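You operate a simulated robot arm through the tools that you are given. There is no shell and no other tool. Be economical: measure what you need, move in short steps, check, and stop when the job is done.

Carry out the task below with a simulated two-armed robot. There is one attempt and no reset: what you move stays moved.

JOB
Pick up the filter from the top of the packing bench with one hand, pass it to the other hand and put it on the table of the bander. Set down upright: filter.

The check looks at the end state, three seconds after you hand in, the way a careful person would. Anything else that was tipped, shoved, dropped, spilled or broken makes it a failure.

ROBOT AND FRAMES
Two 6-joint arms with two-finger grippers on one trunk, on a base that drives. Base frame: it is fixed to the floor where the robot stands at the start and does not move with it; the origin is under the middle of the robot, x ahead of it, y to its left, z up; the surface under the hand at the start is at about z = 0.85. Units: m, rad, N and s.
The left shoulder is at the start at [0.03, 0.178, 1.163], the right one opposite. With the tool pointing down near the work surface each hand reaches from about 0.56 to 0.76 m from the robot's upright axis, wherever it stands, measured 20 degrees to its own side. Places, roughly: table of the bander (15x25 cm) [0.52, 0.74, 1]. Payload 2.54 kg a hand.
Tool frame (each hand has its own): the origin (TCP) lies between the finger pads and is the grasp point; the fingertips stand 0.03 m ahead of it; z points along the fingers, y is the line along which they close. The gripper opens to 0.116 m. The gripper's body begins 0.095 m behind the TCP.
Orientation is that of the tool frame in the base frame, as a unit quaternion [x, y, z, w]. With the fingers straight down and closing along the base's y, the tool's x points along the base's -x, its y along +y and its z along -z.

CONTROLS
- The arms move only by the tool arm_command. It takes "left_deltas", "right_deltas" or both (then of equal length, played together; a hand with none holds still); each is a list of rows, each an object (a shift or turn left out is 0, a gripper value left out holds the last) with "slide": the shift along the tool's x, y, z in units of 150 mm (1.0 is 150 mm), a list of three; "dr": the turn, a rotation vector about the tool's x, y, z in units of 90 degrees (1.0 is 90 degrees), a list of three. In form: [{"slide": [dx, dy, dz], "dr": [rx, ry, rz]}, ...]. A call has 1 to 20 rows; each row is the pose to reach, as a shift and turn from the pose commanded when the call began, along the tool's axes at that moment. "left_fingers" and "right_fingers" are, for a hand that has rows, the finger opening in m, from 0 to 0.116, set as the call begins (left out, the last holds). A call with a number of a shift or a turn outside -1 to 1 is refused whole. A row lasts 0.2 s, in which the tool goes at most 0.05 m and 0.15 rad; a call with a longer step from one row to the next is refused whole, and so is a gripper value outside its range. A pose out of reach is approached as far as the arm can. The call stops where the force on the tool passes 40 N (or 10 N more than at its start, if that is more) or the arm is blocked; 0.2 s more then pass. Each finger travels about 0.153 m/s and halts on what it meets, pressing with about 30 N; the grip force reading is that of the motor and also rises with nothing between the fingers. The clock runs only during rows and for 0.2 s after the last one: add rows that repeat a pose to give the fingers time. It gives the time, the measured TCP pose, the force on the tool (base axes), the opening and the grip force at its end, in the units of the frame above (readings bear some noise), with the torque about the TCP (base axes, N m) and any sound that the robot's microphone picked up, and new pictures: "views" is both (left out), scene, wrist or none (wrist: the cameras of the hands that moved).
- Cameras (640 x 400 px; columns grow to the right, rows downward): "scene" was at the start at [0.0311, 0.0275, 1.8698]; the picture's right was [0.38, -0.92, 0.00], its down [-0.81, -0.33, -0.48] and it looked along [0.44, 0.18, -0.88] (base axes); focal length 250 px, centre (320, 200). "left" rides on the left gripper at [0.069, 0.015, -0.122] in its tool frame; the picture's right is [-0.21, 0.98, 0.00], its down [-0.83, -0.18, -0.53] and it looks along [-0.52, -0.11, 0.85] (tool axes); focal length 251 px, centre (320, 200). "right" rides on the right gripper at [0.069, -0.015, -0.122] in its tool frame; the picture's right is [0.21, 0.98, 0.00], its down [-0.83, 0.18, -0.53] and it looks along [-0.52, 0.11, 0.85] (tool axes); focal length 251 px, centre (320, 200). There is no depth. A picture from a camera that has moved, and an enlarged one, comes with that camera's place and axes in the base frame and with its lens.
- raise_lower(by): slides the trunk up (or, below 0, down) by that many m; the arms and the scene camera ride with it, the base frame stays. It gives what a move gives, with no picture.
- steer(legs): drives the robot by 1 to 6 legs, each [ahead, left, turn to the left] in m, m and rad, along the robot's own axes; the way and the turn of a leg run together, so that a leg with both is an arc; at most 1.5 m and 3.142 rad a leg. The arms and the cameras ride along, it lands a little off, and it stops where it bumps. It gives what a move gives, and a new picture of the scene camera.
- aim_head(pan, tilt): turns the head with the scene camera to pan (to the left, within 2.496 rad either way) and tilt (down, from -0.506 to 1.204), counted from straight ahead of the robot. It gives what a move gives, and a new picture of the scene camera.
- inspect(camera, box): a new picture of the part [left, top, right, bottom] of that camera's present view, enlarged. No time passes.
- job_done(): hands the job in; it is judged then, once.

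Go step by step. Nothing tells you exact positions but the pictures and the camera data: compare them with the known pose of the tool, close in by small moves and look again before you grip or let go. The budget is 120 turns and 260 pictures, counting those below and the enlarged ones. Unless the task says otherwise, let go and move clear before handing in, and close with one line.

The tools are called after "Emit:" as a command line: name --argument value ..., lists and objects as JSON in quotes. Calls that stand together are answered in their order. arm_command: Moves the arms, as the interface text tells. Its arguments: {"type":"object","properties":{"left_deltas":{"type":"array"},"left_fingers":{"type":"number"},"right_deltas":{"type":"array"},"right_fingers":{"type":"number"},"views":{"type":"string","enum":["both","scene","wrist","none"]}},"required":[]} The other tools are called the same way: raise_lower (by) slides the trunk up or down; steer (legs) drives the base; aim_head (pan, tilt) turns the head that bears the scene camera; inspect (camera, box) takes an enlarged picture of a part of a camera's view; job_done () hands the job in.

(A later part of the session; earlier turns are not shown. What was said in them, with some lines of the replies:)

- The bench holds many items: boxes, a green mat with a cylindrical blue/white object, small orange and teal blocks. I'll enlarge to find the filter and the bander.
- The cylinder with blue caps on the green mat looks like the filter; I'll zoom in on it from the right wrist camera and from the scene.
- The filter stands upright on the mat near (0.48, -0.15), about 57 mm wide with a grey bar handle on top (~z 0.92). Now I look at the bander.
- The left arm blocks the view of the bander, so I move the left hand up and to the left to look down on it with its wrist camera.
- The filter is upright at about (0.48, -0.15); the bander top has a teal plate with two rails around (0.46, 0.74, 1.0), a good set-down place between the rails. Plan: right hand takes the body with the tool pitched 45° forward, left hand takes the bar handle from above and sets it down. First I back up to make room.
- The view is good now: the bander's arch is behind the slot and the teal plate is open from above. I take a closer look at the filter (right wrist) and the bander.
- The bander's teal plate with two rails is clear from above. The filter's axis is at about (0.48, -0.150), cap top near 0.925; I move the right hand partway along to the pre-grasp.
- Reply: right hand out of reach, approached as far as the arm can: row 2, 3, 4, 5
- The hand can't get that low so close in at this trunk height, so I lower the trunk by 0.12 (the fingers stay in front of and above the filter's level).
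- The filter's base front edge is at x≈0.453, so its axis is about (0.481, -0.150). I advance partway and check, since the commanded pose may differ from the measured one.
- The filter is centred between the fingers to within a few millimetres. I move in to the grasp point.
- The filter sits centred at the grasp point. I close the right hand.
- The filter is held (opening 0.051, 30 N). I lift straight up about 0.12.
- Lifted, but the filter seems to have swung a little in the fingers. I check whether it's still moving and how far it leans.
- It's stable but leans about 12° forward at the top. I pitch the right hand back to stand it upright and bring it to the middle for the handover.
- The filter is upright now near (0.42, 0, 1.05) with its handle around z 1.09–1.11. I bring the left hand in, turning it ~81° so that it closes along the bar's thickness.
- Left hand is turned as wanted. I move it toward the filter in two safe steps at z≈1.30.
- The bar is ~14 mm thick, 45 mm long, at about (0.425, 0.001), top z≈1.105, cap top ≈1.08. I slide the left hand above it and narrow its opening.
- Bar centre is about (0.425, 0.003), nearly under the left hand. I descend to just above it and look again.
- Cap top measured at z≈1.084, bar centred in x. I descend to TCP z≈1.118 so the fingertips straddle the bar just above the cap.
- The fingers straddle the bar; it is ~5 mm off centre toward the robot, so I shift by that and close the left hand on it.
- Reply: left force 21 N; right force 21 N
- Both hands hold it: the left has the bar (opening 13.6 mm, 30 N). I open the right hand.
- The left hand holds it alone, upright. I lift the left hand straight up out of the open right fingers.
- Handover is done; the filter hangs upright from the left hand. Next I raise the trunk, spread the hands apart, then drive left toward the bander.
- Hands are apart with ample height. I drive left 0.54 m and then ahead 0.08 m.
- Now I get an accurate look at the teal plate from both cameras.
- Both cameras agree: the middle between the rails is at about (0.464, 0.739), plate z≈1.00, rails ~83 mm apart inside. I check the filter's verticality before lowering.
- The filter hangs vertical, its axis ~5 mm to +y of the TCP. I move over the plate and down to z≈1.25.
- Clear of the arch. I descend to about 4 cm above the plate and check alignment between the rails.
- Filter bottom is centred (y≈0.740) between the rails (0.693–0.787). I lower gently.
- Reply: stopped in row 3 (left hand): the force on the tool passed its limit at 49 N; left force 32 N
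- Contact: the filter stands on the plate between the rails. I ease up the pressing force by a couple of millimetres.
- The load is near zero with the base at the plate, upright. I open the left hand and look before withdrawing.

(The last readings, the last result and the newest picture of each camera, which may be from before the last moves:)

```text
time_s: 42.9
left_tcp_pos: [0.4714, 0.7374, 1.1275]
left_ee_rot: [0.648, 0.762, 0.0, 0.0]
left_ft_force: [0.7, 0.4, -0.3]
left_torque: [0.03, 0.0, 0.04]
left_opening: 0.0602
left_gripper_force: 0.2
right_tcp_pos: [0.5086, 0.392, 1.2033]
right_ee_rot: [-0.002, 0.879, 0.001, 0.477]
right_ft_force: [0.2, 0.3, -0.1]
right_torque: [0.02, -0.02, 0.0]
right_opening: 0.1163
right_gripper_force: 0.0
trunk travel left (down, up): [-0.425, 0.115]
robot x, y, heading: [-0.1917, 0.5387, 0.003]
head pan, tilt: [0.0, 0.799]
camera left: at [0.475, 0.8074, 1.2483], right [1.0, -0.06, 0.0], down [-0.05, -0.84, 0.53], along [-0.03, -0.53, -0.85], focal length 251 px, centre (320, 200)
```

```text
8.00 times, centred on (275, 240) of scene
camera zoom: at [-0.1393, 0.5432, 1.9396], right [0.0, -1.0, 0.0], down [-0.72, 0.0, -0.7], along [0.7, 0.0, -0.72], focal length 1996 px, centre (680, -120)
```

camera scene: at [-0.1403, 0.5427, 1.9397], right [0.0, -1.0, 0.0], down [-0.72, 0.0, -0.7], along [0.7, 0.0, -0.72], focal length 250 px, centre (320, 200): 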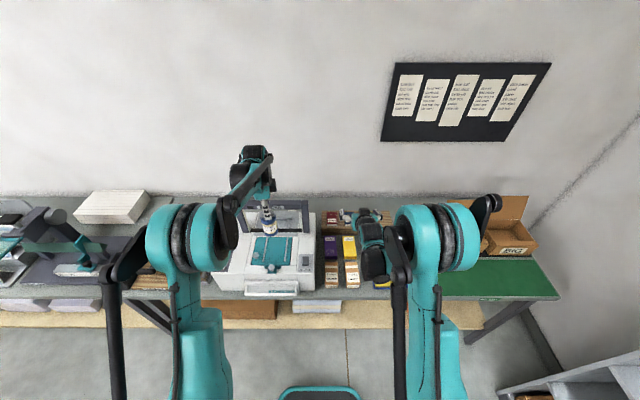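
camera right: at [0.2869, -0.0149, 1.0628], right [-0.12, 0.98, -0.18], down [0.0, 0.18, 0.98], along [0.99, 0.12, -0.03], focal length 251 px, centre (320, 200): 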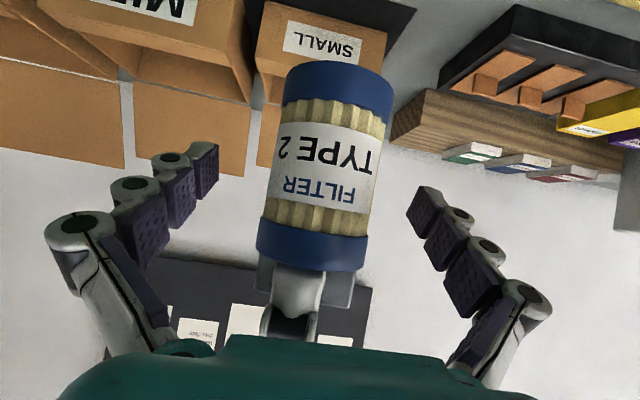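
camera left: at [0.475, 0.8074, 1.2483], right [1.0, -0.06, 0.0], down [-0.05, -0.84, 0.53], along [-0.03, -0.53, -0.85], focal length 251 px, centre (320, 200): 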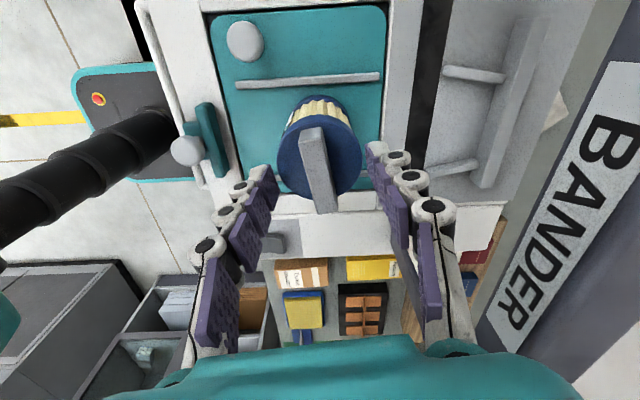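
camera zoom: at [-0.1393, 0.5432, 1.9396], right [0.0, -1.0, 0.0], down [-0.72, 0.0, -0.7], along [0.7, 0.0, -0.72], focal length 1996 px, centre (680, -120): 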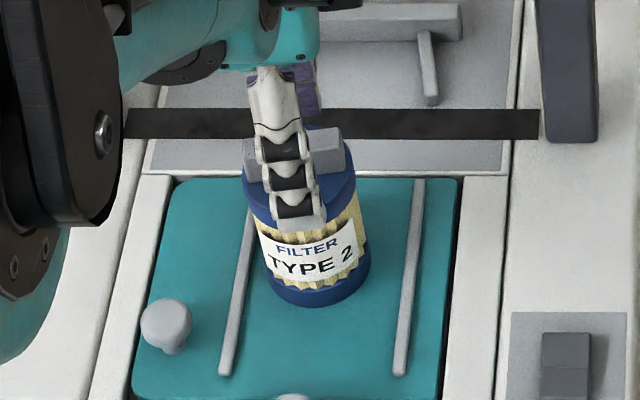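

The filter stands on its own without moving. I raise the left hand straight up clear of it.

Emit:
arm_command --left_deltas '[{"slide": [0, 0, -0.2]}, {"slide": [0, 0, -0.45]}, {"slide": [0, 0, -0.7]}, {"slide": [0, 0, -1.0]}, {"slide": [0, 0, -1.0]}]' --views "wrist"

Emit:
inspect --camera "scene" --box '[230, 180, 330, 280]'

```text
time_s: 44.1
left_tcp_pos: [0.4749, 0.7414, 1.2765]
left_ee_rot: [0.647, 0.762, 0.001, 0.001]
left_ft_force: [1.1, -0.2, 0.5]
left_torque: [-0.02, 0.04, -0.02]
left_opening: 0.0602
left_gripper_force: 0.1
right_tcp_pos: [0.5095, 0.3918, 1.2032]
right_ee_rot: [-0.001, 0.88, 0.0, 0.476]
right_ft_force: [0.2, 0.4, -1.1]
right_torque: [0.01, 0.03, -0.03]
right_opening: 0.116
right_gripper_force: 0.1
trunk travel left (down, up): [-0.425, 0.115]
robot x, y, heading: [-0.1932, 0.5404, 0.001]
head pan, tilt: [0.0, 0.799]
camera left: at [0.4796, 0.8106, 1.3976], right [1.0, -0.06, 0.0], down [-0.05, -0.84, 0.53], along [-0.03, -0.53, -0.85], focal length 251 px, centre (320, 200)
```

left: 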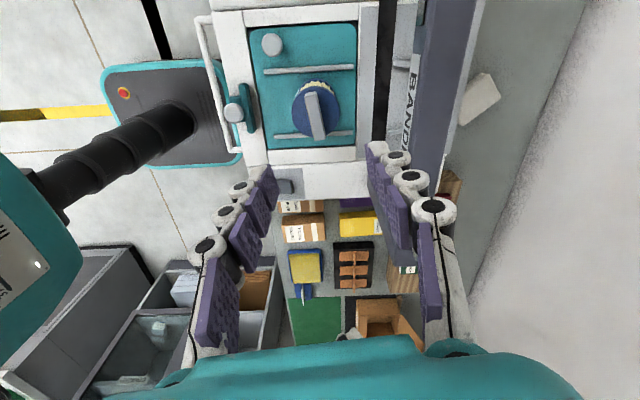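

```text
4.00 times, centred on (280, 230) of scene
camera zoom: at [-0.1383, 0.5434, 1.9396], right [0.0, -1.0, 0.0], down [-0.72, 0.0, -0.7], along [0.7, 0.0, -0.72], focal length 998 px, centre (480, 80)
```

zoom: 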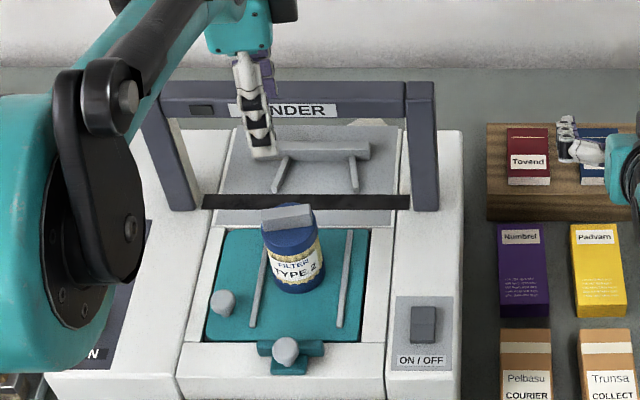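

The filter stands upright on the bander's teal plate between the rails, both hands are clear, and nothing else looks disturbed. I hand in.

Emit:
job_done

```text
The job is handed in.
```

The right hand picked up the filter and passed it to the left. The left hand set it upright on the bander's table, between the two rails. Both hands are clear, nothing else was seen to move, and the job is handed in.
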